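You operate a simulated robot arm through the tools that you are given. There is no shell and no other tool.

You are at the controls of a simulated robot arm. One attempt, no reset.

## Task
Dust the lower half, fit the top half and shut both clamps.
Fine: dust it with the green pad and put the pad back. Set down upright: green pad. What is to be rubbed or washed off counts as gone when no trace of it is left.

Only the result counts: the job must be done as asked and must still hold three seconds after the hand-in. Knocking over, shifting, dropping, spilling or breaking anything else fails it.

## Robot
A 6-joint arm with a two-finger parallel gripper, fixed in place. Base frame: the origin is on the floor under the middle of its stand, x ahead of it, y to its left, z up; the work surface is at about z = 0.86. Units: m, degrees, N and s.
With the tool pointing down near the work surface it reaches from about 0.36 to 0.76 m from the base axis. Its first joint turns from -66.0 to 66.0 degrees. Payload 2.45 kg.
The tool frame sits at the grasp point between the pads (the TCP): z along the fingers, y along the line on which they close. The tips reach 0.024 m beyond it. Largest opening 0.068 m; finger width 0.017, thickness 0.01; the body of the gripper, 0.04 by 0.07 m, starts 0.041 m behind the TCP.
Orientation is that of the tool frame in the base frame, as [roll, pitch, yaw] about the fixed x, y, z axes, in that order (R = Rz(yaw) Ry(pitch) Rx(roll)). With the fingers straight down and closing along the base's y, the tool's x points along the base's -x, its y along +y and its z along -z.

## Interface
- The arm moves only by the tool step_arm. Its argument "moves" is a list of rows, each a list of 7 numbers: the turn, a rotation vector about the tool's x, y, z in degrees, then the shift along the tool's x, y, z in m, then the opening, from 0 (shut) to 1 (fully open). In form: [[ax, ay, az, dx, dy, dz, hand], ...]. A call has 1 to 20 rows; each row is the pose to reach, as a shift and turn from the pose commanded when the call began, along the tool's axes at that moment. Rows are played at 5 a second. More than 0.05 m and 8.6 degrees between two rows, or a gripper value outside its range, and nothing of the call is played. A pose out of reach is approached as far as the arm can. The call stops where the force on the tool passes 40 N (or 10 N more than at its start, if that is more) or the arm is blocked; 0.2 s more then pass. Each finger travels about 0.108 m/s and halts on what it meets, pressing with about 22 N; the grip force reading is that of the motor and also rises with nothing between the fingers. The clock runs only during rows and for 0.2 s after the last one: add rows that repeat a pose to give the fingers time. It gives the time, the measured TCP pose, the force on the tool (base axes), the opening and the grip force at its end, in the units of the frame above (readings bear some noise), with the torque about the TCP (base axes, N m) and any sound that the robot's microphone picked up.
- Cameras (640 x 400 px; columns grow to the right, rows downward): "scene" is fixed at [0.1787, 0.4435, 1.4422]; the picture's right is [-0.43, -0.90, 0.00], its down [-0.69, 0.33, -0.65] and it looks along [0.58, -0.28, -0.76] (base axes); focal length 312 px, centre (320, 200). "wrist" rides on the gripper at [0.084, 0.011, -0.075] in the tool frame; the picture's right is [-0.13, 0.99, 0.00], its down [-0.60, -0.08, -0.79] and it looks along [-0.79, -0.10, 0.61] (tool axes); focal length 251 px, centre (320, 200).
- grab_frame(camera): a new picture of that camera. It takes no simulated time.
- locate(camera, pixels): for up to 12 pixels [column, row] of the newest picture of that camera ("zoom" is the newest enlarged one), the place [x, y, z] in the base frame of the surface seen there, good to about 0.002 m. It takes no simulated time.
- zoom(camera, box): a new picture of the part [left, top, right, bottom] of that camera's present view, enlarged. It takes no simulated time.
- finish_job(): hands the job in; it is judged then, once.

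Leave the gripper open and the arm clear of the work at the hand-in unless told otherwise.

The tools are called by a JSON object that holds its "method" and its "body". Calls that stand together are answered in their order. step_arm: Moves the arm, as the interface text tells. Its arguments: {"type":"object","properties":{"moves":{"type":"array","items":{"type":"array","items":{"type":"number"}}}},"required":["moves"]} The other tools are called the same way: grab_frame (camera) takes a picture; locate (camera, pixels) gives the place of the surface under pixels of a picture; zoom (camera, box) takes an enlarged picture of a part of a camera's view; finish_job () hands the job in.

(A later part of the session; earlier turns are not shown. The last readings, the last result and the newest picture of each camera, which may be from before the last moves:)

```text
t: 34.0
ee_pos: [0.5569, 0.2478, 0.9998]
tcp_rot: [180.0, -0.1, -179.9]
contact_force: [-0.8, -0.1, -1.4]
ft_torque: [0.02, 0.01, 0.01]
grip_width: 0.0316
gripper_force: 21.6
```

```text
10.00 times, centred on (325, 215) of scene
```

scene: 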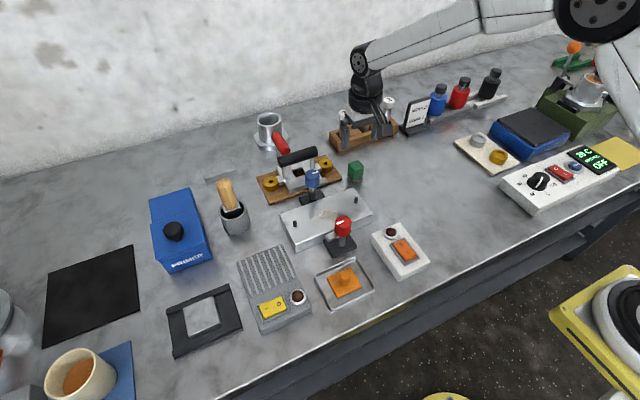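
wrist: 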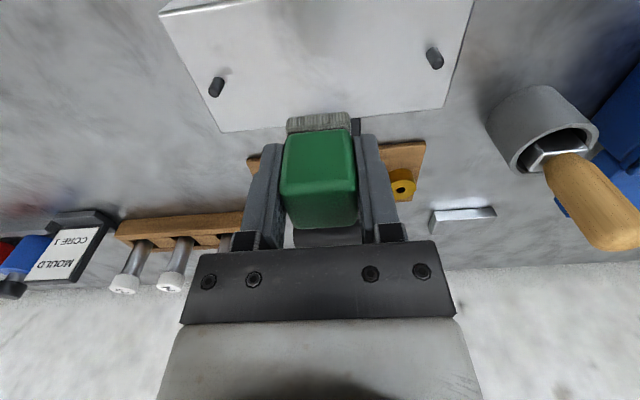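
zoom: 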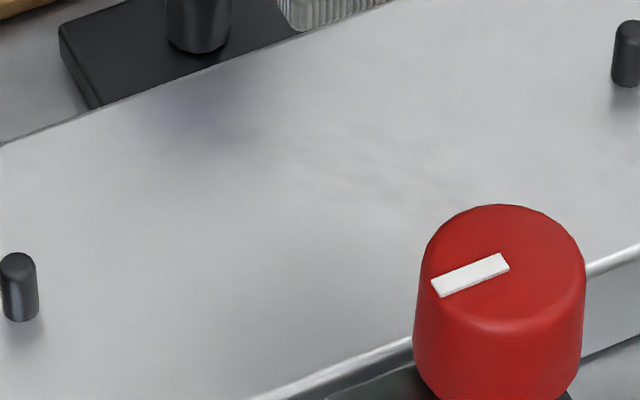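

The faint pattern is unchanged between views, suggesting metal texture. To be sure, I back the arm off by 0.07 m in x and up 0.04 m for a cleaner look at the whole plate.

{"method": "step_arm", "body": {"moves": [[0, 0, 0, 0.02, 0, -0.02, 0.2], [0, 0, 0, 0.045, 0, -0.04, 0.2], [0, 0, 0, 0.07, 0, -0.05, 0.2], [0, 0, 0, 0.07, 0, -0.05, 0.2]]}}

{"method": "grab_frame", "body": {"camera": "wrist"}}

{"method": "zoom", "body": {"camera": "wrist", "box": [190, 10, 450, 170]}}

{"method": "zoom", "body": {"camera": "scene", "box": [280, 180, 370, 240]}}

```text
t: 35.0
ee_pos: [0.4833, 0.2465, 1.052]
tcp_rot: [-180.0, 0.0, 179.9]
contact_force: [0.3, 0.1, -0.6]
ft_torque: [-0.03, -0.02, -0.04]
grip_width: 0.0314
gripper_force: 22.1
```

```text
taken
```

wrist: 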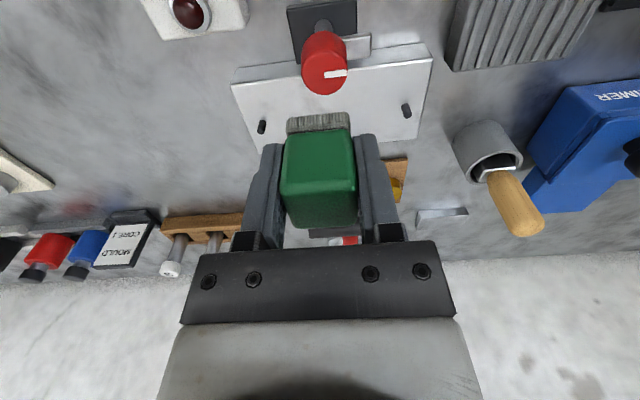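

```text
2.46 times, centred on (320, 90) of wrist
```

zoom: 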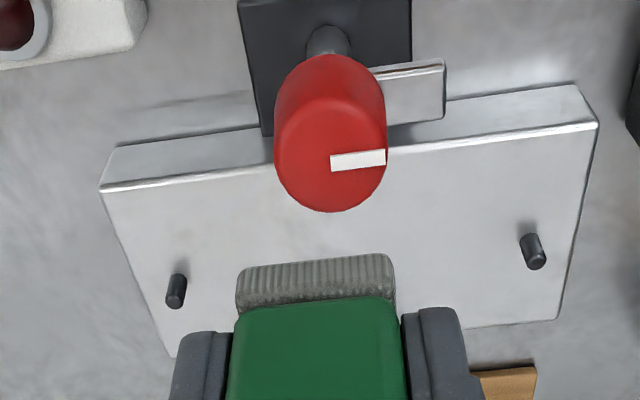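

```text
6.67 times, centred on (325, 210) of scene
```

zoom: 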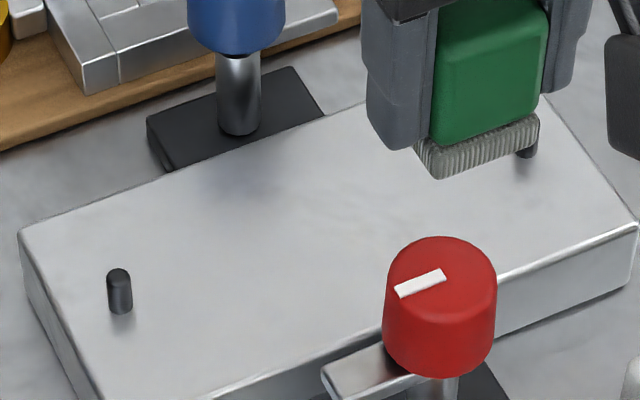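

The plate is clean. I carry the pad back over its spot: first −y, then +x at height, staying above all posts.

{"method": "step_arm", "body": {"moves": [[0, 0, 0, 0, -0.04, 0, 0.2], [0, 0, 0, 0, -0.085, 0, 0.2], [0, 0, 0, 0, -0.127, 0, 0.2], [0, 0, 0, -0.04, -0.127, 0, 0.2], [0, 0, 0, -0.08, -0.127, 0, 0.2], [0, 0, 0, -0.12, -0.127, 0, 0.2], [0, 0, 0, -0.15, -0.127, 0, 0.2], [0, 0, 0, -0.162, -0.127, 0, 0.2], [0, 0, 0, -0.162, -0.127, 0.04, 0.2], [0, 0, 0, -0.162, -0.127, 0.08, 0.2], [0, 0, 0, -0.162, -0.127, 0.11, 0.2], [0, 0, 0, -0.162, -0.127, 0.13, 0.2], [0, 0, 0, -0.162, -0.127, 0.13, 0.2]]}}

{"method": "grab_frame", "body": {"camera": "wrist"}}

{"method": "zoom", "body": {"camera": "scene", "box": [290, 110, 420, 200]}}

```text
t: 37.8
ee_pos: [0.6477, 0.1225, 0.9196]
tcp_rot: [179.9, 0.0, -180.0]
contact_force: [0.1, 0.2, -0.2]
ft_torque: [-0.01, 0.05, 0.02]
grip_width: 0.0317
gripper_force: 22.0
```

```text
taken
```

wrist: 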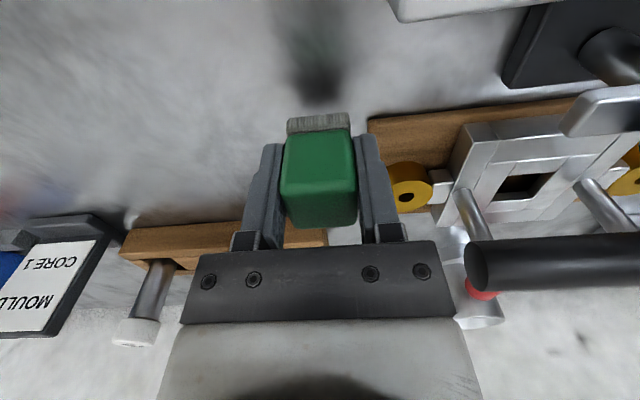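

```text
4.44 times, centred on (355, 155) of scene
```

zoom: 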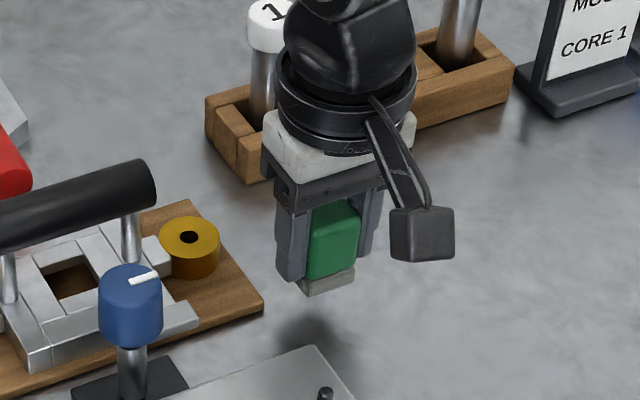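

The pad is over its spot at TCP z 0.92. I read the pad's top and bottom to know how far to lower.

{"method": "locate", "body": {"camera": "wrist", "pixels": [[318, 200], [318, 215], [320, 140], [295, 124], [345, 122], [320, 118], [285, 185], [355, 182]]}}

```text
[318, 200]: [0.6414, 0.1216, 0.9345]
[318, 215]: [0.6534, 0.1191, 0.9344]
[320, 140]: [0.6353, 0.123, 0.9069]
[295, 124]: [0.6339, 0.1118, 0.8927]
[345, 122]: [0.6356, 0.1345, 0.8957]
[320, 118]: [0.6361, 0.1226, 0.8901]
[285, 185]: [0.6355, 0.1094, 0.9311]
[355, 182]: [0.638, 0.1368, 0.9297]
```

Pad top is 0.9345, so its bottom is ≈0.8845, 24 mm above the bench. I lower 22 mm, then feel for contact.

{"method": "step_arm", "body": {"moves": [[0, 0, 0, 0, 0, 0.01, 0.2], [0, 0, 0, 0, 0, 0.018, 0.2], [0, 0, 0, 0, 0, 0.022, 0.2], [0, 0, 0, 0, 0, 0.022, 0.2]]}}

```text
t: 38.8
ee_pos: [0.6485, 0.1198, 0.8981]
tcp_rot: [-179.9, 0.0, 180.0]
contact_force: [0.2, 0.3, 0.3]
ft_torque: [-0.02, -0.03, -0.01]
grip_width: 0.0315
gripper_force: 22.1
```

No contact yet. I go down another 2 mm slowly.

{"method": "step_arm", "body": {"moves": [[0, 0, 0, 0, 0, 0.001, 0.2], [0, 0, 0, 0, 0, 0.002, 0.2], [0, 0, 0, 0, 0, 0.002, 0.2]]}}

```text
t: 39.6
ee_pos: [0.6478, 0.1214, 0.8964]
tcp_rot: [179.9, 0.0, -180.0]
contact_force: [-0.2, 0.1, 0.3]
ft_torque: [0.02, 0.02, 0.0]
grip_width: 0.0317
gripper_force: 21.9
```

Still free at z 0.8964. Another 1 mm.

{"method": "step_arm", "body": {"moves": [[0, 0, 0, 0, 0, 0.0005, 0.2], [0, 0, 0, 0, 0, 0.001, 0.2], [0, 0, 0, 0, 0, 0.001, 0.2]]}}

```text
t: 40.4
ee_pos: [0.6478, 0.1212, 0.8954]
tcp_rot: [180.0, 0.0, -180.0]
contact_force: [-0.2, 1.3, -0.7]
ft_torque: [0.04, 0.02, 0.0]
grip_width: 0.0316
gripper_force: 22.4
```

Still no load. Another 1 mm.

{"method": "step_arm", "body": {"moves": [[0, 0, 0, 0, 0, 0.0005, 0.2], [0, 0, 0, 0, 0, 0.001, 0.2], [0, 0, 0, 0, 0, 0.001, 0.2]]}}

{"method": "grab_frame", "body": {"camera": "wrist"}}

{"method": "zoom", "body": {"camera": "scene", "box": [320, 130, 400, 190]}}

```text
t: 41.2
ee_pos: [0.6483, 0.1215, 0.8955]
tcp_rot: [180.0, 0.1, 179.9]
contact_force: [-1.8, -2.5, 12.6]
ft_torque: [-0.12, 0.0, 0.01]
grip_width: 0.0318
gripper_force: 22.7
```

```text
taken
```

wrist: 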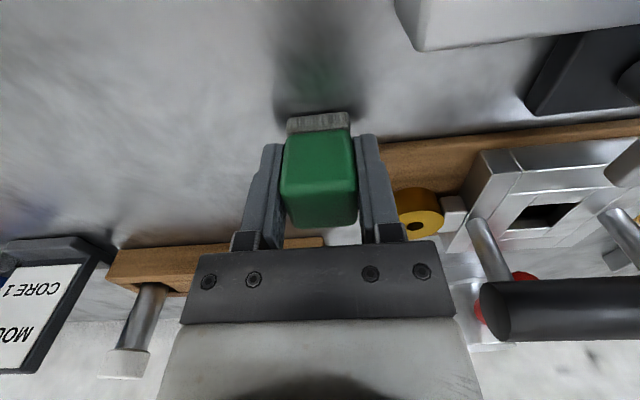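

```text
6.67 times, centred on (360, 160) of scene
```

zoom: 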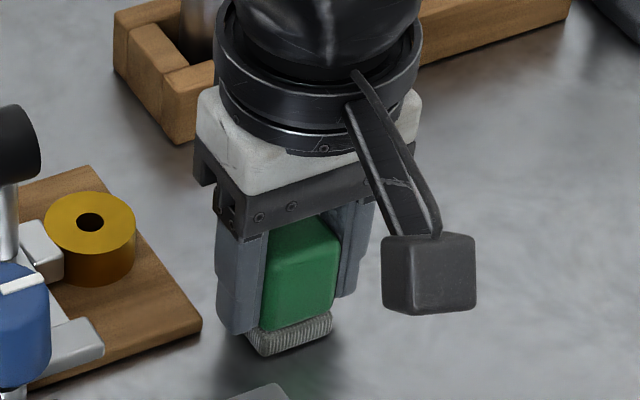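

The pad is on the bench (12.6 N). I ease off 0.5 mm and open the fingers gently.

{"method": "step_arm", "body": {"moves": [[0, 0, 0, 0, 0, -0.0006, 0.2], [0, 0, 0, 0, 0, -0.0006, 0.42], [0, 0, 0, 0, 0, -0.0006, 0.48], [0, 0, 0, 0, 0, -0.0006, 0.55], [0, 0, 0, 0, 0, -0.0006, 0.7], [0, 0, 0, 0, 0, -0.0006, 0.9], [0, 0, 0, 0, 0, -0.0006, 0.9]]}}

{"method": "grab_frame", "body": {"camera": "wrist"}}

```text
t: 42.8
ee_pos: [0.6493, 0.1214, 0.8951]
tcp_rot: [-180.0, 0.0, -180.0]
contact_force: [0.2, -0.2, 0.1]
ft_torque: [-0.02, -0.02, 0.0]
grip_width: 0.0612
gripper_force: 0.1
```

```text
taken
```

wrist: 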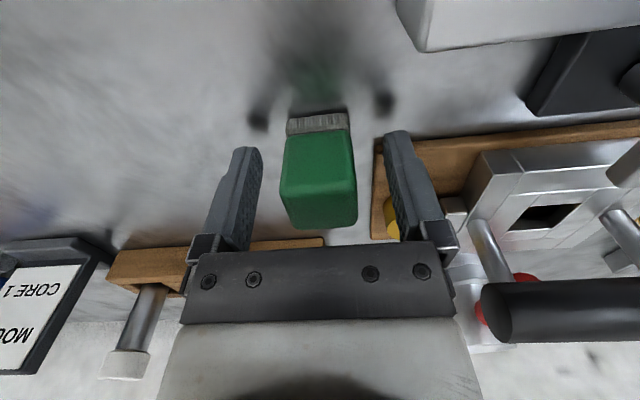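

The pad stands free and upright. I raise straight up 0.14 m and check it.

{"method": "step_arm", "body": {"moves": [[0, 0, 0, 0, 0, -0.015, 0.9], [0, 0, 0, 0, 0, -0.04, 0.9], [0, 0, 0, 0, 0, -0.08, 0.9], [0, 0, 0, 0, 0, -0.12, 0.9], [0, 0, 0, 0, 0, -0.15, 0.9], [0, 0, 0, 0, 0, -0.15, 0.9]]}}

{"method": "grab_frame", "body": {"camera": "wrist"}}

{"method": "zoom", "body": {"camera": "scene", "box": [250, 120, 410, 230]}}

```text
t: 44.2
ee_pos: [0.6499, 0.1182, 1.0475]
tcp_rot: [-180.0, 0.1, 179.9]
contact_force: [-1.1, -0.1, -0.1]
ft_torque: [0.0, -0.02, 0.04]
grip_width: 0.0612
gripper_force: 0.0
```

```text
taken
```

wrist: 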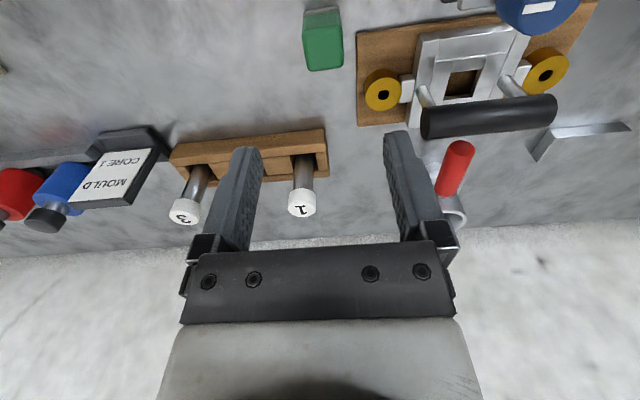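

```text
3.64 times, centred on (330, 175) of scene
```

zoom: 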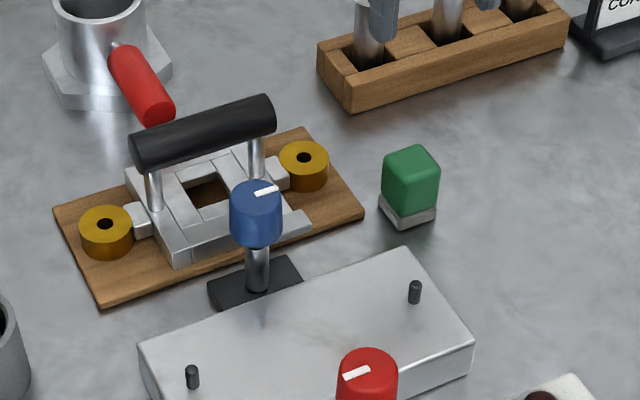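

The pad is upright on its spot. Next is the top half's handle; I measure it and the nearby red lever, which might be in the way of the far finger.

{"method": "locate", "body": {"camera": "zoom", "pixels": [[160, 115], [145, 90], [125, 60], [115, 48], [100, 90], [140, 145], [205, 122], [265, 102], [200, 145], [150, 160], [262, 120], [205, 165]]}}

{"method": "locate", "body": {"camera": "wrist", "pixels": [[450, 180], [460, 150], [455, 205], [425, 120], [555, 105], [490, 118], [490, 105], [490, 130], [384, 94], [544, 74], [424, 122], [552, 98]]}}

{"method": "zoom", "body": {"camera": "wrist", "box": [340, 0, 620, 220]}}

```text
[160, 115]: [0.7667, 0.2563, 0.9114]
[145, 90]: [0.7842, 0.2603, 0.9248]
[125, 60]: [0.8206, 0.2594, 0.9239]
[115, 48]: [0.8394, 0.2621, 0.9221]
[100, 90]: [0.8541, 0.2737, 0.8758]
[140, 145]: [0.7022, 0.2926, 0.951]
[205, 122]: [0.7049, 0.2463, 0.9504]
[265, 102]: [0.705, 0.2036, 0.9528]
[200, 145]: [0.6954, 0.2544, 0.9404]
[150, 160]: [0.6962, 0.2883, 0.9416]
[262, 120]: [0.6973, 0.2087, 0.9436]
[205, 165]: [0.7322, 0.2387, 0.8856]
```

```text
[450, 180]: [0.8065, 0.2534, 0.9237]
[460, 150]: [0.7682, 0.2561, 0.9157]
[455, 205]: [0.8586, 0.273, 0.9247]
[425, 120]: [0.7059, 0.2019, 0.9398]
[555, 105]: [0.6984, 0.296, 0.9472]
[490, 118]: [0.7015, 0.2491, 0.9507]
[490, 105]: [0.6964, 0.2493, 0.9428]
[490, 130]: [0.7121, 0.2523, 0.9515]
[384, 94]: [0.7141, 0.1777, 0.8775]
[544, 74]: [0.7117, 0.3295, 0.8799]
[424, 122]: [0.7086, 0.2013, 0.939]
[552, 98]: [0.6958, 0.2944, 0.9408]
```

```text
1.82 times, centred on (480, 110) of wrist
```

zoom: 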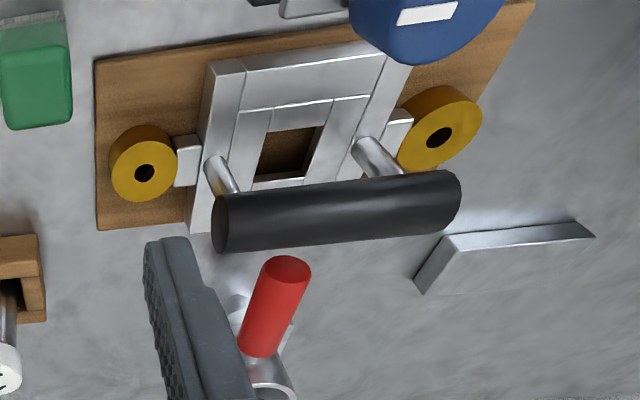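

The handle is a round bar, radius ≈0.012, along y 0.201–0.296, centre ≈(0.707, 0.249, 0.940); the red lever's nearest tip is at x≈0.765, so clear. I measure the eyes accurately.

{"method": "zoom", "body": {"camera": "wrist", "box": [355, 55, 425, 125]}}

{"method": "zoom", "body": {"camera": "wrist", "box": [510, 35, 580, 105]}}

{"method": "zoom", "body": {"camera": "scene", "box": [255, 150, 345, 205]}}

```text
5.71 times, centred on (390, 90) of wrist
```

zoom: 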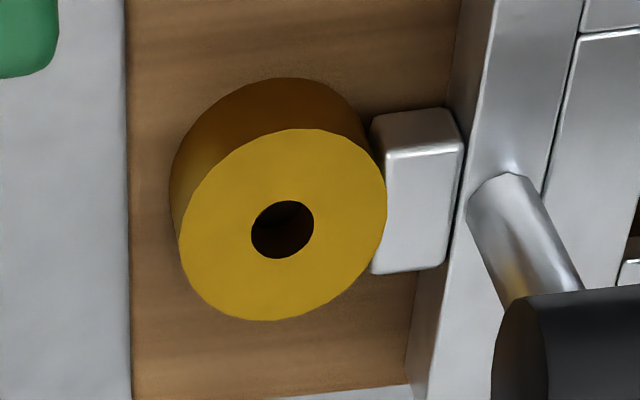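

```text
5.71 times, centred on (545, 70) of wrist
```

zoom: 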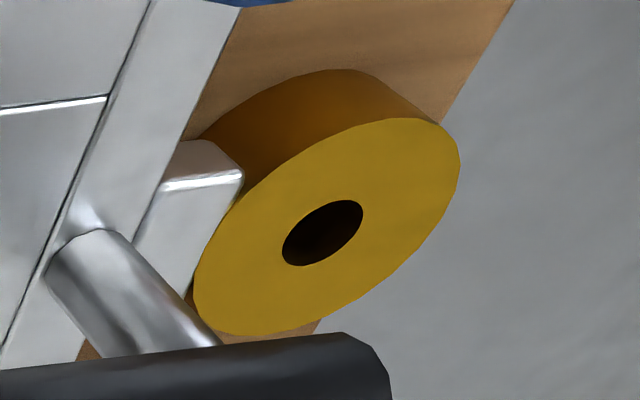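

```text
7.11 times, centred on (300, 178) of scene
```

zoom: 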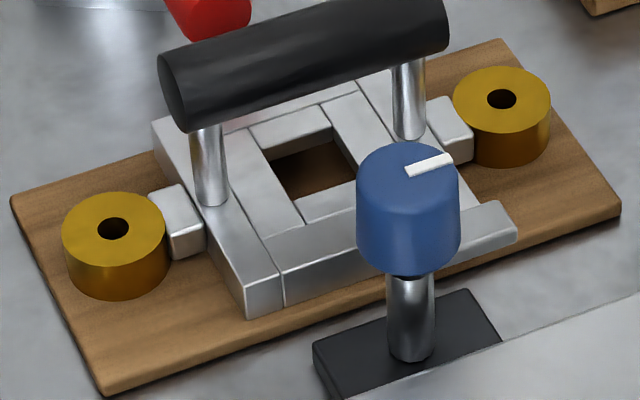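

I locate the ring edges on this scene zoom for both eyes.

{"method": "locate", "body": {"camera": "zoom", "pixels": [[68, 232], [162, 232], [113, 198], [115, 264], [95, 229], [132, 229], [458, 99], [546, 101], [504, 72], [500, 130], [484, 99], [520, 99]]}}

{"method": "locate", "body": {"camera": "zoom", "pixels": [[175, 195], [190, 250], [465, 130], [215, 260], [265, 280], [350, 90], [160, 125], [480, 215], [510, 240], [490, 210], [120, 385], [620, 210]]}}

{"method": "zoom", "body": {"camera": "wrist", "box": [400, 60, 570, 160]}}

{"method": "locate", "body": {"camera": "zoom", "pixels": [[85, 265], [80, 230], [85, 290], [590, 150], [580, 130], [585, 190], [330, 180], [330, 210], [330, 240], [330, 265], [200, 230], [480, 200]]}}

```text
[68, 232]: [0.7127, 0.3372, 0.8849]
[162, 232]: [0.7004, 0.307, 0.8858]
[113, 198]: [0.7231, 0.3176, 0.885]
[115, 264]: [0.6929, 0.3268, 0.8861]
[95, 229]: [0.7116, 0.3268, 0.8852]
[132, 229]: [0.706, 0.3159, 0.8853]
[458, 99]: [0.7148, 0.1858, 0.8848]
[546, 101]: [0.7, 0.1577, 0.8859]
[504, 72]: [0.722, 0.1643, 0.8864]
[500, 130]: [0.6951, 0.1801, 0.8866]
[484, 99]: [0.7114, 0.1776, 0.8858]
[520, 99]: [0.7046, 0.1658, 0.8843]
```

```text
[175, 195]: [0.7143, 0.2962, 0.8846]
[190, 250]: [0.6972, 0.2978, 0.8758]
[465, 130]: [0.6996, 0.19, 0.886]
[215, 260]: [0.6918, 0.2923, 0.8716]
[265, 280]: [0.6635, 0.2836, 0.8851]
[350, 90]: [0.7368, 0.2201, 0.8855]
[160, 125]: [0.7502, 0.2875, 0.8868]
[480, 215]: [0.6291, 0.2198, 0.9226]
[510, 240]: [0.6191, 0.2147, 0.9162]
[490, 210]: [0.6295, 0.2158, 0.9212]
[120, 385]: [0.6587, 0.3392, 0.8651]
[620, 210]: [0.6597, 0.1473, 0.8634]
```

```text
3.76 times, centred on (485, 110) of wrist
```

zoom: 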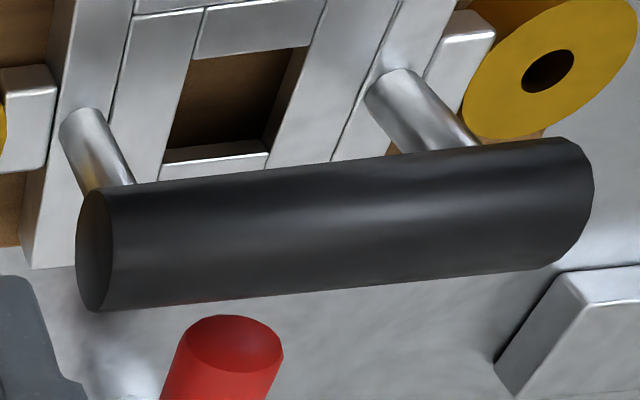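

```text
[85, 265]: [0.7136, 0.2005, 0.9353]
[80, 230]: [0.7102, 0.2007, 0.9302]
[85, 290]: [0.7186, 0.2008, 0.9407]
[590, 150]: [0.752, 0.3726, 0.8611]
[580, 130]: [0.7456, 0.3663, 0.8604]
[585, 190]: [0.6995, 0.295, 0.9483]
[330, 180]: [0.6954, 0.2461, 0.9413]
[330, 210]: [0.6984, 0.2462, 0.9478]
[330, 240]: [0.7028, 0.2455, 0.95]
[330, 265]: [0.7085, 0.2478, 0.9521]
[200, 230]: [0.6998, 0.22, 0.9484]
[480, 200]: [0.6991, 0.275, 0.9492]
```

Eye centres: (0.7075, 0.322) and (0.708, 0.172); handle centre (0.7075, 0.248, 0.940). The pins are 0.150 apart too. I move above the handle at z≈1.06 while turning the tool −90° so that the fingers close along x.

{"method": "step_arm", "body": {"moves": [[0, 0, -8, -0.005, 0.011, -0.014, 0.9], [0, 0, -16, -0.01, 0.022, -0.014, 0.9], [0, 0, -24, -0.016, 0.034, -0.014, 0.9], [0, 0, -32, -0.021, 0.045, -0.014, 0.9], [0, 0, -40, -0.027, 0.057, -0.014, 0.9], [0, 0, -48, -0.032, 0.068, -0.014, 0.9], [0, 0, -56, -0.037, 0.079, -0.014, 0.9], [0, 0, -64, -0.043, 0.09, -0.014, 0.9], [0, 0, -72, -0.048, 0.102, -0.014, 0.9], [0, 0, -80, -0.053, 0.113, -0.014, 0.9], [0, 0, -88, -0.058, 0.124, -0.014, 0.9], [0, 0, -90, -0.0595, 0.1267, -0.014, 0.9], [0, 0, -90, -0.0595, 0.1267, -0.014, 1], [0, 0, -90, -0.0595, 0.1267, -0.014, 1]]}}

{"method": "grab_frame", "body": {"camera": "wrist"}}

{"method": "grab_frame", "body": {"camera": "scene"}}

```text
t: 47.2
ee_pos: [0.7083, 0.2473, 1.0588]
tcp_rot: [-179.9, 0.0, -90.0]
contact_force: [0.6, -0.5, 0.3]
ft_torque: [-0.01, -0.01, -0.02]
grip_width: 0.0679
gripper_force: 0.1
```

```text
taken
```

wrist: 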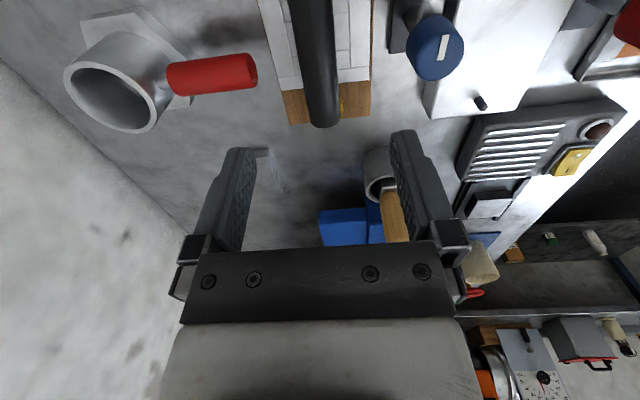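

```text
taken
```

scene: 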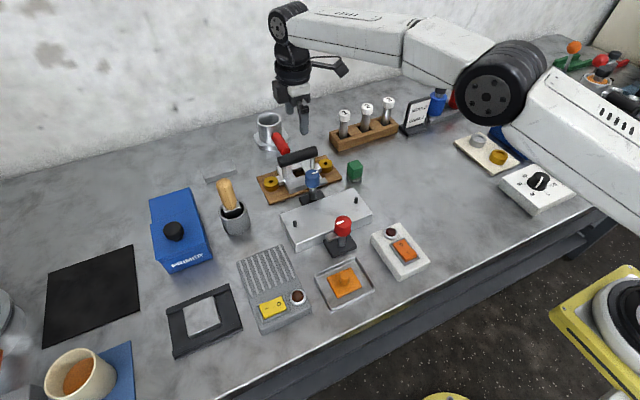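

Reached (0.708, 0.247, 1.059), yaw −90, handle visible between the fingers at (320,70). I lower to z≈0.975 and check centring.

{"method": "step_arm", "body": {"moves": [[0, 0, 0, 0, 0, 0.03, 1], [0, 0, 0, 0, 0, 0.06, 1], [0, 0, 0, 0, 0, 0.08, 1], [0, 0, 0, 0, 0, 0.084, 1], [0, 0, 0, 0, 0, 0.084, 1]]}}

{"method": "grab_frame", "body": {"camera": "wrist"}}

{"method": "zoom", "body": {"camera": "scene", "box": [250, 110, 370, 200]}}

```text
t: 48.4
ee_pos: [0.7079, 0.2487, 0.9737]
tcp_rot: [-180.0, -0.1, -90.1]
contact_force: [0.0, -0.5, 0.2]
ft_torque: [0.01, 0.01, 0.02]
grip_width: 0.0679
gripper_force: 0.1
```

```text
taken
```

wrist: 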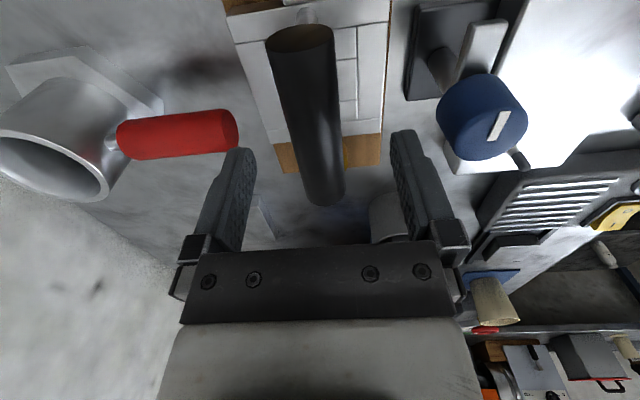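

```text
4.44 times, centred on (310, 155) of scene
```

zoom: 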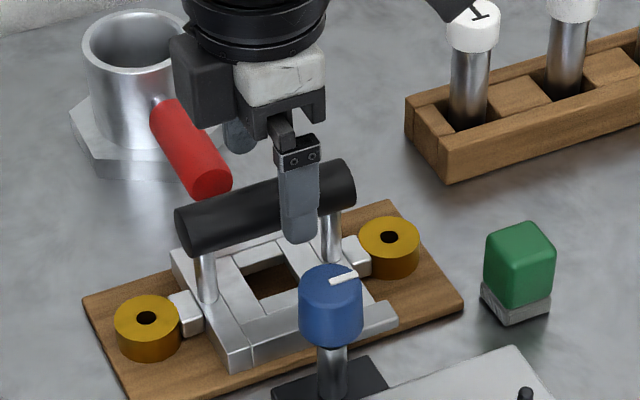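

I check the handle's centre against the fingers with locate.

{"method": "locate", "body": {"camera": "wrist", "pixels": [[285, 140], [341, 140], [313, 140], [300, 140], [328, 140], [318, 180], [300, 180], [336, 180], [244, 170], [402, 160], [300, 45], [330, 45]]}}

```text
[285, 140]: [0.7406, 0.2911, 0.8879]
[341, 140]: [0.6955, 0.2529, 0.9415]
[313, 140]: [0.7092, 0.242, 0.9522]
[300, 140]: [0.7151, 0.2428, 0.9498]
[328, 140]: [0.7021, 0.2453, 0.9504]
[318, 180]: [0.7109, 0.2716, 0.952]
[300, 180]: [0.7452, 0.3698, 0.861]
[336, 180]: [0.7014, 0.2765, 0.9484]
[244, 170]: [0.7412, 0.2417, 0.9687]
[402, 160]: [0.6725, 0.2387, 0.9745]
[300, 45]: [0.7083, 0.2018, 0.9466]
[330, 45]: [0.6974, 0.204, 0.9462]
```

Fingers' mid x≈0.707, handle 0.708: good. I lower 35 mm so that the TCP is at the handle's axis, then close.

{"method": "step_arm", "body": {"moves": [[0, 0, 0, 0, -0.0008, 0.015, 1], [0, 0, 0, 0, -0.0008, 0.03, 1], [0, 0, 0, 0, -0.0008, 0.0345, 1], [0, 0, 0, 0, -0.0008, 0.0345, 1]]}}

```text
t: 49.4
ee_pos: [0.7077, 0.2479, 0.9406]
tcp_rot: [180.0, 0.0, -90.0]
contact_force: [0.1, 0.5, 0.1]
ft_torque: [-0.03, -0.04, 0.02]
grip_width: 0.068
gripper_force: 0.1
```

At (0.708, 0.248, 0.941) with no contact. Now I close gradually on the handle.

{"method": "step_arm", "body": {"moves": [[0, 0, 0, 0, 0, 0, 0.7], [0, 0, 0, 0, 0, 0, 0.5], [0, 0, 0, 0, 0, 0, 0.4], [0, 0, 0, 0, 0, 0, 0.34], [0, 0, 0, 0, 0, 0, 0.2], [0, 0, 0, 0, 0, 0, 0.0], [0, 0, 0, 0, 0, 0, 0.0]]}}

{"method": "zoom", "body": {"camera": "scene", "box": [250, 110, 370, 200]}}

```text
t: 51.0
ee_pos: [0.7074, 0.2487, 0.9411]
tcp_rot: [-179.9, 0.0, -90.0]
contact_force: [0.1, -0.2, 3.2]
ft_torque: [-0.06, -0.01, -0.15]
grip_width: 0.0274
gripper_force: 22.3
```

```text
4.44 times, centred on (310, 155) of scene
```

zoom: 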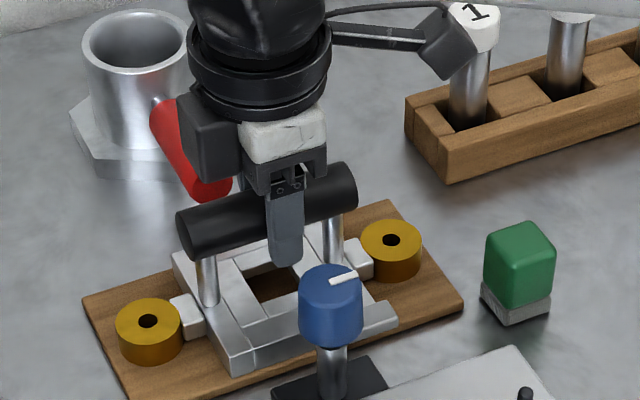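

Gripped (width 0.0274). I lift 15 mm first to feel the weight and see how it hangs.

{"method": "step_arm", "body": {"moves": [[0, 0, 0, 0, 0, -0.004, 0], [0, 0, 0, 0, 0, -0.009, 0], [0, 0, 0, 0, 0, -0.015, 0], [0, 0, 0, 0, 0, -0.015, 0], [0, 0, 0, 0, 0, -0.015, 0]]}}

{"method": "zoom", "body": {"camera": "scene", "box": [250, 110, 370, 200]}}

{"method": "grab_frame", "body": {"camera": "wrist"}}

```text
t: 52.2
ee_pos: [0.7084, 0.2475, 0.9547]
tcp_rot: [179.9, 0.0, -90.0]
contact_force: [0.6, -0.2, -4.8]
ft_torque: [-0.05, -0.01, -0.11]
grip_width: 0.0273
gripper_force: 22.6
```

```text
4.44 times, centred on (310, 155) of scene
```

zoom: 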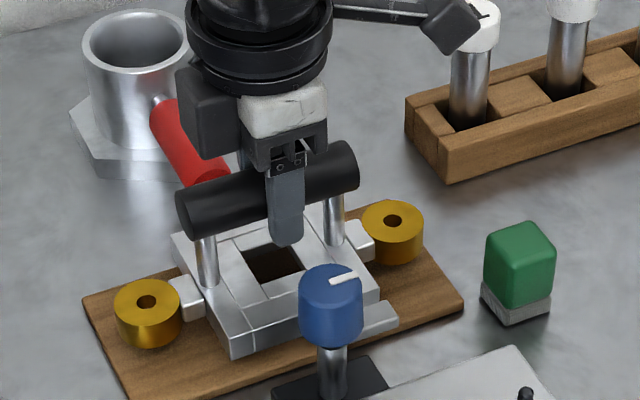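

```text
taken
```

wrist: 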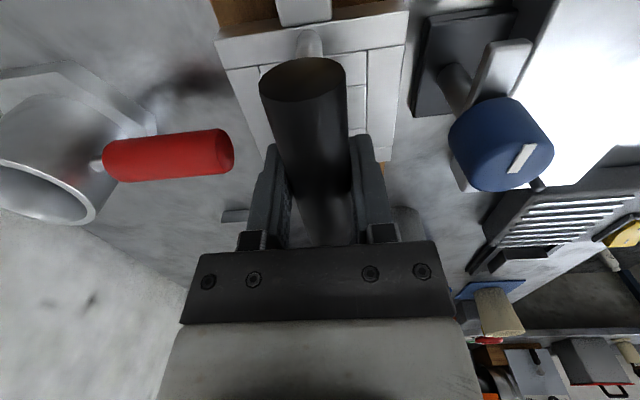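

The piece weighs about 5 N and hangs level. I lift another 0.105 m.

{"method": "step_arm", "body": {"moves": [[0, 0, 0, 0, 0, -0.02, 0], [0, 0, 0, 0, 0, -0.045, 0], [0, 0, 0, 0, 0, -0.075, 0], [0, 0, 0, 0, 0, -0.095, 0], [0, 0, 0, 0, 0, -0.105, 0], [0, 0, 0, 0, 0, -0.105, 0]]}}

{"method": "zoom", "body": {"camera": "scene", "box": [240, 80, 400, 240]}}

```text
t: 53.6
ee_pos: [0.7079, 0.2466, 1.0581]
tcp_rot: [180.0, 0.1, -90.0]
contact_force: [0.4, -0.1, -5.4]
ft_torque: [0.03, 0.02, 0.03]
grip_width: 0.0276
gripper_force: 22.1
```

```text
2.50 times, centred on (320, 160) of scene
```

zoom: 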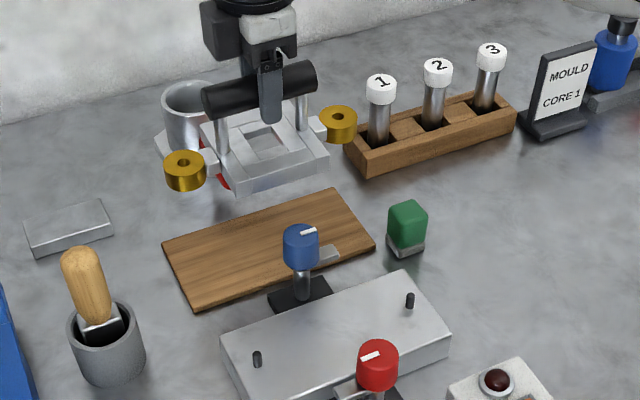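

Freed from its board, hanging straight. Before moving over, I zoom on the two pins to get exact positions.

{"method": "zoom", "body": {"camera": "scene", "box": [275, 205, 315, 235]}}

{"method": "locate", "body": {"camera": "zoom", "pixels": [[320, 200], [310, 190], [330, 190], [320, 180], [300, 190], [340, 200], [320, 240]]}}

{"method": "zoom", "body": {"camera": "scene", "box": [335, 185, 375, 215]}}

{"method": "locate", "body": {"camera": "zoom", "pixels": [[320, 200], [310, 190], [330, 190], [320, 180], [300, 190], [340, 200], [320, 240]]}}

```text
13.33 times, centred on (295, 220) of scene
```

zoom: 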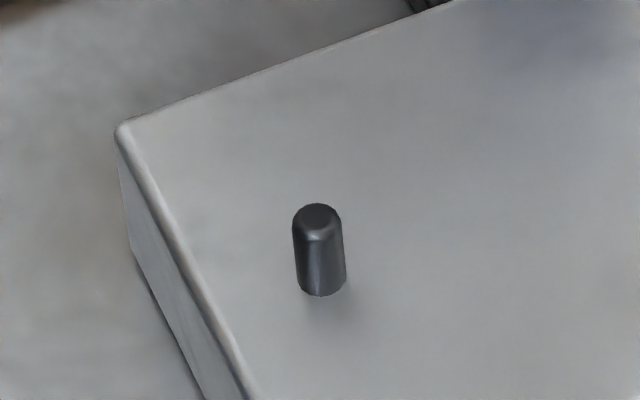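

```text
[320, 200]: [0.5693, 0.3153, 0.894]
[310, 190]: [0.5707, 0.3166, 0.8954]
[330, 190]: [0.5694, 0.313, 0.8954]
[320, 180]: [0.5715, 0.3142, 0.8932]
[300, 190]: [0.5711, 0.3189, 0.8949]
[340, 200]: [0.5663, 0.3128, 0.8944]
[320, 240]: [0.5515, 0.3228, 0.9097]
```

```text
13.33 times, centred on (355, 200) of scene
```

zoom: 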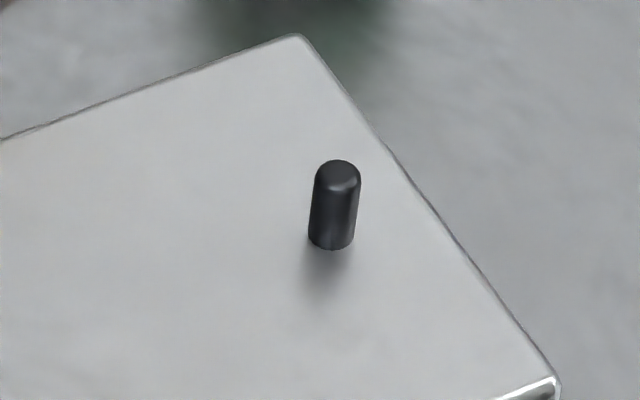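

```text
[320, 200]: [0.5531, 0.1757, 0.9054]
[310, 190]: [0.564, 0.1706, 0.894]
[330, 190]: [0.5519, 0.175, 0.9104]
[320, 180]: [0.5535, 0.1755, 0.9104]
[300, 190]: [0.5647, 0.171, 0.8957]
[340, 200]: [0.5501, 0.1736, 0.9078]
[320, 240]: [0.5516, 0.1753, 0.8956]
```

I locate the pin top centres: (338,172) in this zoom, and (317,214) in the other.

{"method": "locate", "body": {"camera": "zoom", "pixels": [[338, 170], [338, 165], [330, 170], [346, 170], [338, 178], [333, 245], [318, 240], [350, 240]]}}

{"method": "zoom", "body": {"camera": "scene", "box": [275, 205, 315, 235]}}

{"method": "locate", "body": {"camera": "zoom", "pixels": [[317, 213], [317, 208], [308, 213], [326, 213], [317, 222], [322, 292], [300, 280], [342, 280]]}}

```text
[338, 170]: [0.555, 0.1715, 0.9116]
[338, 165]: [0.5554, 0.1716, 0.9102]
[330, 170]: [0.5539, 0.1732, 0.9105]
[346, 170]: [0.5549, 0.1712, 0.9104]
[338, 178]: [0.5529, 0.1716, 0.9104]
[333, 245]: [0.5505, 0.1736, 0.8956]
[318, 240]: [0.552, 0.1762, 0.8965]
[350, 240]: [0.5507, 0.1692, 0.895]
```

```text
13.33 times, centred on (295, 220) of scene
```

zoom: 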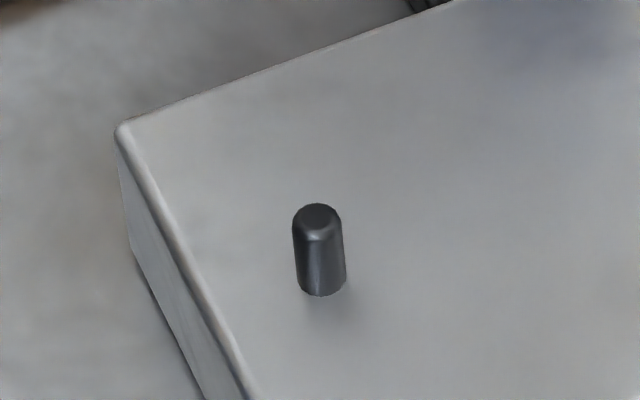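

```text
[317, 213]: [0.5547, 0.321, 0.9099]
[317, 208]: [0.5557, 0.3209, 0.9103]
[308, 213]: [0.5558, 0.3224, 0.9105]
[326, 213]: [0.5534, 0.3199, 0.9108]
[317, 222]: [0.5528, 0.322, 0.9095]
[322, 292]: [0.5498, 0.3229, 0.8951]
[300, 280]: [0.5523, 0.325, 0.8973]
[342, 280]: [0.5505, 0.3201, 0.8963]
```

Pin tops: (0.5545, 0.1718) and (0.5545, 0.3213), height 0.9105. I carry the piece −x by 0.1535 m at this height (bottom ≈0.985, above the blue knob's 0.956).

{"method": "step_arm", "body": {"moves": [[0, 0, 0, 0, 0.015, 0, 0], [0, 0, 0, 0, 0.04, 0, 0], [0, 0, 0, 0, 0.07, 0, 0], [0, 0, 0, 0, 0.1, 0, 0], [0, 0, 0, 0, 0.13, 0, 0], [0, 0, 0, 0, 0.147, 0, 0], [0, 0, 0, 0, 0.1535, 0, 0], [0, 0, 0, 0, 0.1535, 0, 0], [0, 0, 0, 0, 0.1535, 0, 0]]}}

{"method": "grab_frame", "body": {"camera": "scene"}}

{"method": "zoom", "body": {"camera": "scene", "box": [240, 120, 400, 250]}}

{"method": "grab_frame", "body": {"camera": "wrist"}}

```text
t: 55.6
ee_pos: [0.5545, 0.2465, 1.0615]
tcp_rot: [180.0, 0.0, -90.1]
contact_force: [0.6, 0.0, -4.4]
ft_torque: [-0.01, 0.02, 0.02]
grip_width: 0.0274
gripper_force: 21.7
```

```text
taken
```

scene: 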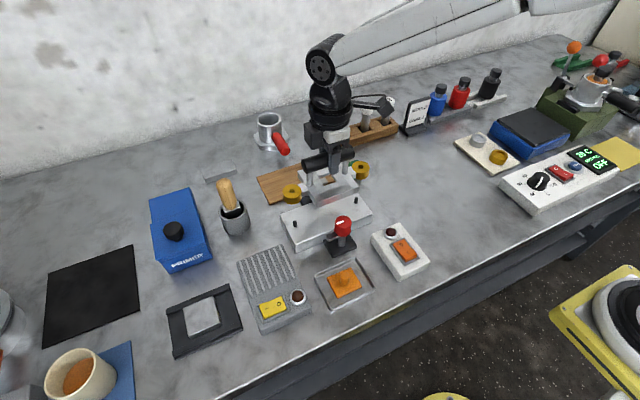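

```text
3.08 times, centred on (320, 185) of scene
```

zoom: 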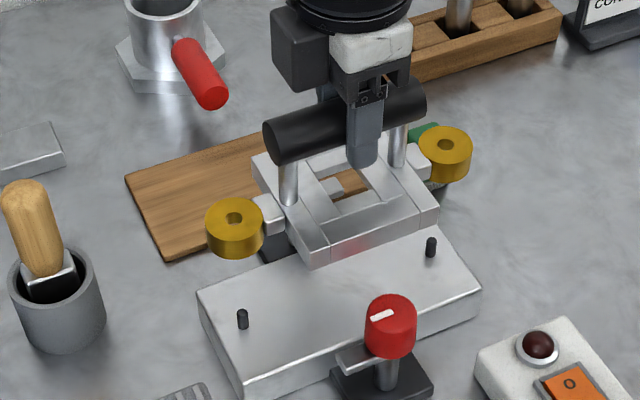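

```text
taken
```

wrist: 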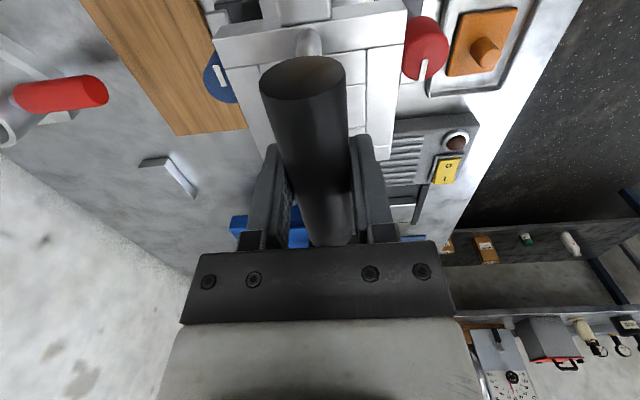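

The piece is above the lower half. I zoom on both eyes to measure their centres against the pins.

{"method": "zoom", "body": {"camera": "scene", "box": [277, 175, 317, 205]}}

{"method": "zoom", "body": {"camera": "scene", "box": [340, 155, 380, 185]}}

```text
13.33 times, centred on (297, 190) of scene
```

zoom: 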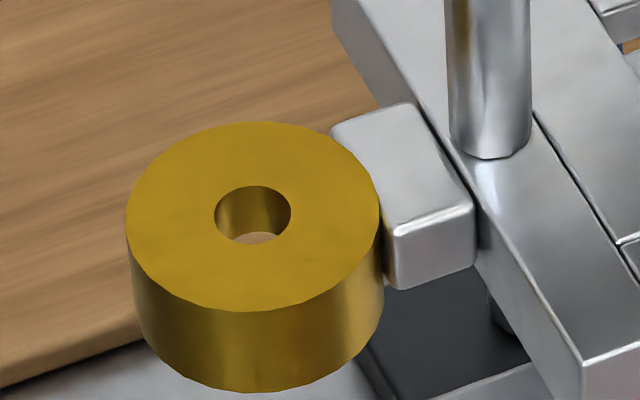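

```text
13.33 times, centred on (360, 170) of scene
```

zoom: 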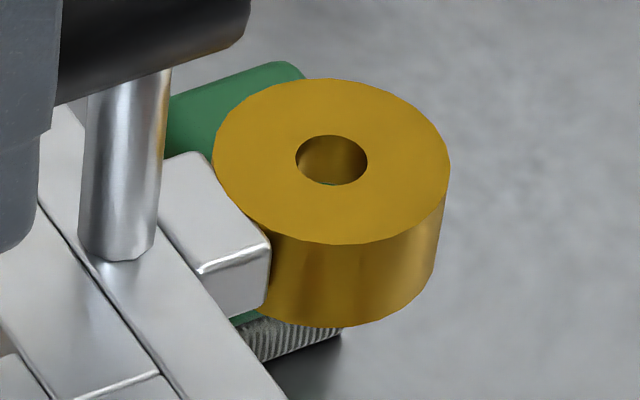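

Locating ring points on the right eye (this zoom), then the left one.

{"method": "locate", "body": {"camera": "zoom", "pixels": [[222, 160], [442, 162], [331, 88], [331, 235], [290, 160], [372, 160], [331, 128], [331, 192], [255, 110], [407, 212], [407, 110], [255, 212]]}}

{"method": "zoom", "body": {"camera": "scene", "box": [277, 175, 317, 205]}}

{"method": "locate", "body": {"camera": "zoom", "pixels": [[135, 216], [370, 216], [253, 130], [253, 300], [207, 216], [298, 216], [253, 178], [253, 252], [170, 155], [336, 275], [336, 155], [170, 275]]}}

```text
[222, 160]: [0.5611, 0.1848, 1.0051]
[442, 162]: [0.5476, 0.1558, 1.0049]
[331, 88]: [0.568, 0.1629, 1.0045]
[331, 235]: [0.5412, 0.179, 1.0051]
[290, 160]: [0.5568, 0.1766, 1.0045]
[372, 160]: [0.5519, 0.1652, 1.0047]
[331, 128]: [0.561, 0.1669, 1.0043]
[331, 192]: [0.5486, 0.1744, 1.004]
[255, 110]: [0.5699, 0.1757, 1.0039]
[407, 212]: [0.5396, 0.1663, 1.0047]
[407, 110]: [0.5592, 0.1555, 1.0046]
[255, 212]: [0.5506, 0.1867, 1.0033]
```

```text
13.33 times, centred on (297, 190) of scene
```

zoom: 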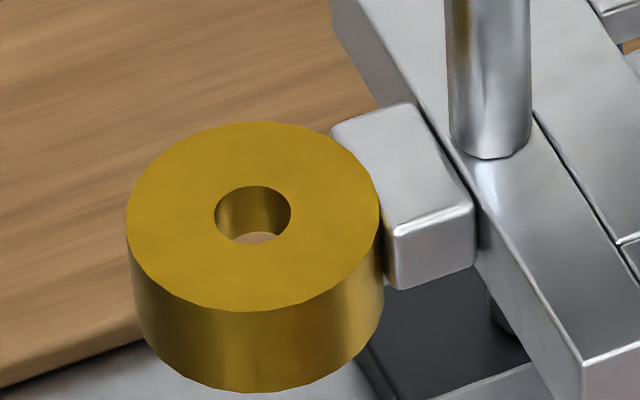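

```text
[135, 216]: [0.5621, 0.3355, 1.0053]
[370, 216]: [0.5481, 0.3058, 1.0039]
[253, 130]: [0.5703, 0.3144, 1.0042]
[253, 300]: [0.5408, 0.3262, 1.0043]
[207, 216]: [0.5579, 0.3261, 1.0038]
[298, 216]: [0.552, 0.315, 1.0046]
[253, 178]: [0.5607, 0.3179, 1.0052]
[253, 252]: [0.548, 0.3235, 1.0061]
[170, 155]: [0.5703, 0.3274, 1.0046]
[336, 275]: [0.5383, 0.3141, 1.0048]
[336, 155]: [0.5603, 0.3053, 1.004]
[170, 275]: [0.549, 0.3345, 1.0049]
```

Eyes: (0.5546, 0.1708) and (0.5548, 0.3205), level. Pins are about 0.9 mm further in +y. I shift that and lower 0.068 m to just above the pins.

{"method": "step_arm", "body": {"moves": [[0, 0, 0, -0.0009, 0.0002, 0.015, 0], [0, 0, 0, -0.0009, 0.0002, 0.035, 0], [0, 0, 0, -0.0009, 0.0002, 0.055, 0], [0, 0, 0, -0.0009, 0.0002, 0.068, 0], [0, 0, 0, -0.0009, 0.0002, 0.068, 0], [0, 0, 0, -0.0009, 0.0002, 0.068, 0]]}}

{"method": "zoom", "body": {"camera": "scene", "box": [280, 205, 320, 235]}}

{"method": "zoom", "body": {"camera": "scene", "box": [340, 180, 380, 210]}}

{"method": "zoom", "body": {"camera": "scene", "box": [260, 140, 400, 250]}}

```text
t: 57.0
ee_pos: [0.5566, 0.2492, 0.9926]
tcp_rot: [180.0, 0.0, -90.0]
contact_force: [-0.6, 0.0, -4.4]
ft_torque: [-0.03, 0.03, 0.0]
grip_width: 0.0271
gripper_force: 22.2
```

```text
13.33 times, centred on (300, 220) of scene
```

zoom: 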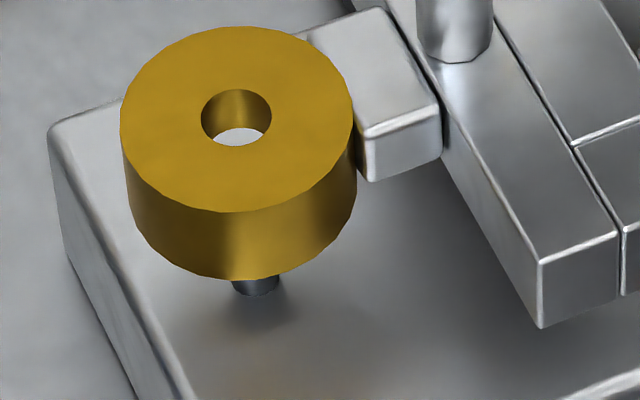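

```text
13.33 times, centred on (360, 195) of scene
```

zoom: 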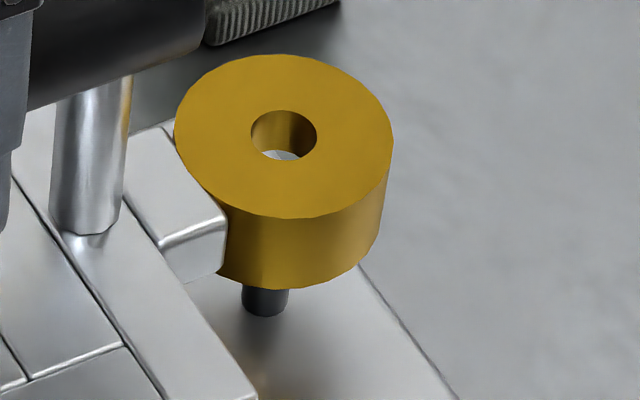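

```text
3.64 times, centred on (330, 195) of scene
```

zoom: 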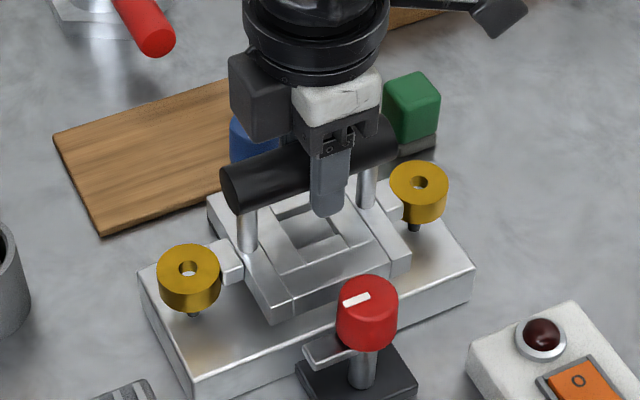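

The eyes are just above the pins. I re-measure the eye centres here.

{"method": "zoom", "body": {"camera": "scene", "box": [340, 180, 380, 210]}}

{"method": "locate", "body": {"camera": "zoom", "pixels": [[182, 136], [384, 136], [283, 63], [283, 209], [247, 136], [321, 136], [283, 105], [283, 165], [210, 85], [356, 187], [356, 85], [210, 187]]}}

{"method": "zoom", "body": {"camera": "scene", "box": [280, 205, 320, 235]}}

{"method": "locate", "body": {"camera": "zoom", "pixels": [[128, 119], [344, 119], [236, 36], [236, 203], [196, 119], [276, 119], [236, 83], [236, 155], [160, 62], [312, 177], [312, 62], [160, 177]]}}

```text
13.33 times, centred on (360, 195) of scene
```

zoom: 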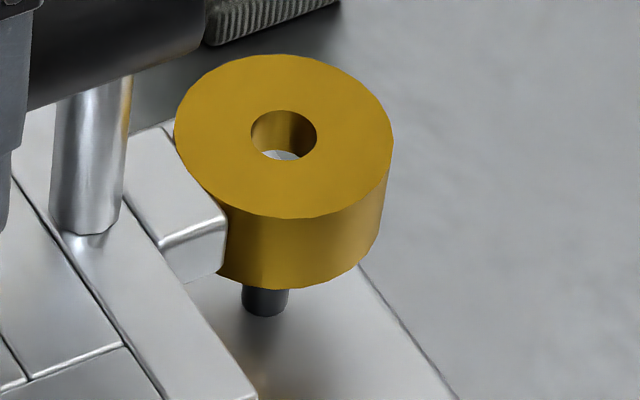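

```text
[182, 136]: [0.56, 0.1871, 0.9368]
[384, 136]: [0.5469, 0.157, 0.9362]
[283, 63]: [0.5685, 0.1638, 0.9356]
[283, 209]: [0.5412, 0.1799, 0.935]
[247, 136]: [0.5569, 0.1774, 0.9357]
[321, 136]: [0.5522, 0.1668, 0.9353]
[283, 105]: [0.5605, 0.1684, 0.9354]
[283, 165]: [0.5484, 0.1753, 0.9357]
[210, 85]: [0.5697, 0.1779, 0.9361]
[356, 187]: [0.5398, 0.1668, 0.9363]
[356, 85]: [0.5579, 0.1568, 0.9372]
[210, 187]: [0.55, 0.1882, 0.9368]
```

```text
13.33 times, centred on (300, 220) of scene
```

zoom: 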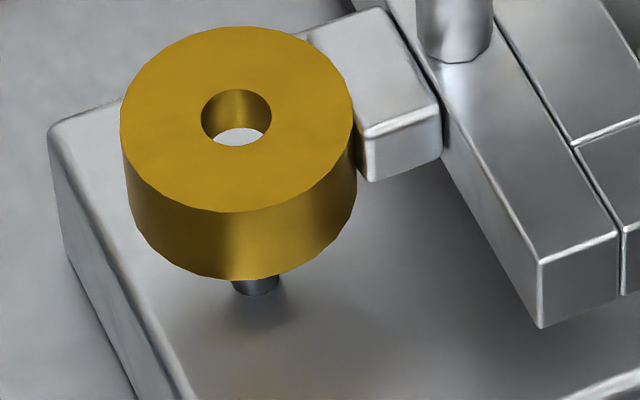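

```text
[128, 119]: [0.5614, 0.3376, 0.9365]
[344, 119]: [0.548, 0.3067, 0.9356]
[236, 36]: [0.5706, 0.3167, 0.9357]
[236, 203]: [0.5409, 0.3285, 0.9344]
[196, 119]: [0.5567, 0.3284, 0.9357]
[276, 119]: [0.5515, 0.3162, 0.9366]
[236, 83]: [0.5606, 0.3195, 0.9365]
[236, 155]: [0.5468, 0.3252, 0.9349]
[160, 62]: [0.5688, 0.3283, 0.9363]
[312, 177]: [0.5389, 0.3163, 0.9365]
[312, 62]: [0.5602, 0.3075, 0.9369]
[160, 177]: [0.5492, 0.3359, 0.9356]
```

Eyes (0.5544, 0.1721) & (0.5545, 0.3223) vs pins (0.5545, 0.1718) & (0.5545, 0.3213): within 1 mm. I nudge −0.5 mm in y and lower 12 mm, watching force.

{"method": "step_arm", "body": {"moves": [[0, 0, 0, 0.0005, 0, 0.003, 0], [0, 0, 0, 0.0005, 0, 0.006, 0], [0, 0, 0, 0.0005, 0, 0.009, 0], [0, 0, 0, 0.0005, 0, 0.012, 0], [0, 0, 0, 0.0005, 0, 0.012, 0]]}}

{"method": "zoom", "body": {"camera": "scene", "box": [260, 160, 400, 250]}}

```text
t: 58.2
ee_pos: [0.5546, 0.249, 0.9798]
tcp_rot: [180.0, -0.1, -90.0]
contact_force: [-0.1, -0.1, -5.2]
ft_torque: [-0.01, 0.02, -0.01]
grip_width: 0.0273
gripper_force: 22.0
```

```text
4.44 times, centred on (330, 205) of scene
```

zoom: 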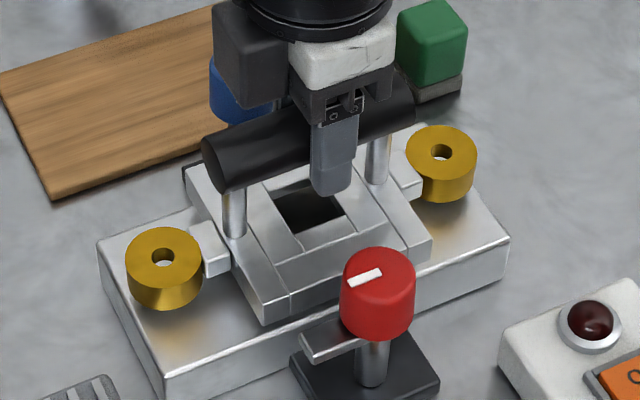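

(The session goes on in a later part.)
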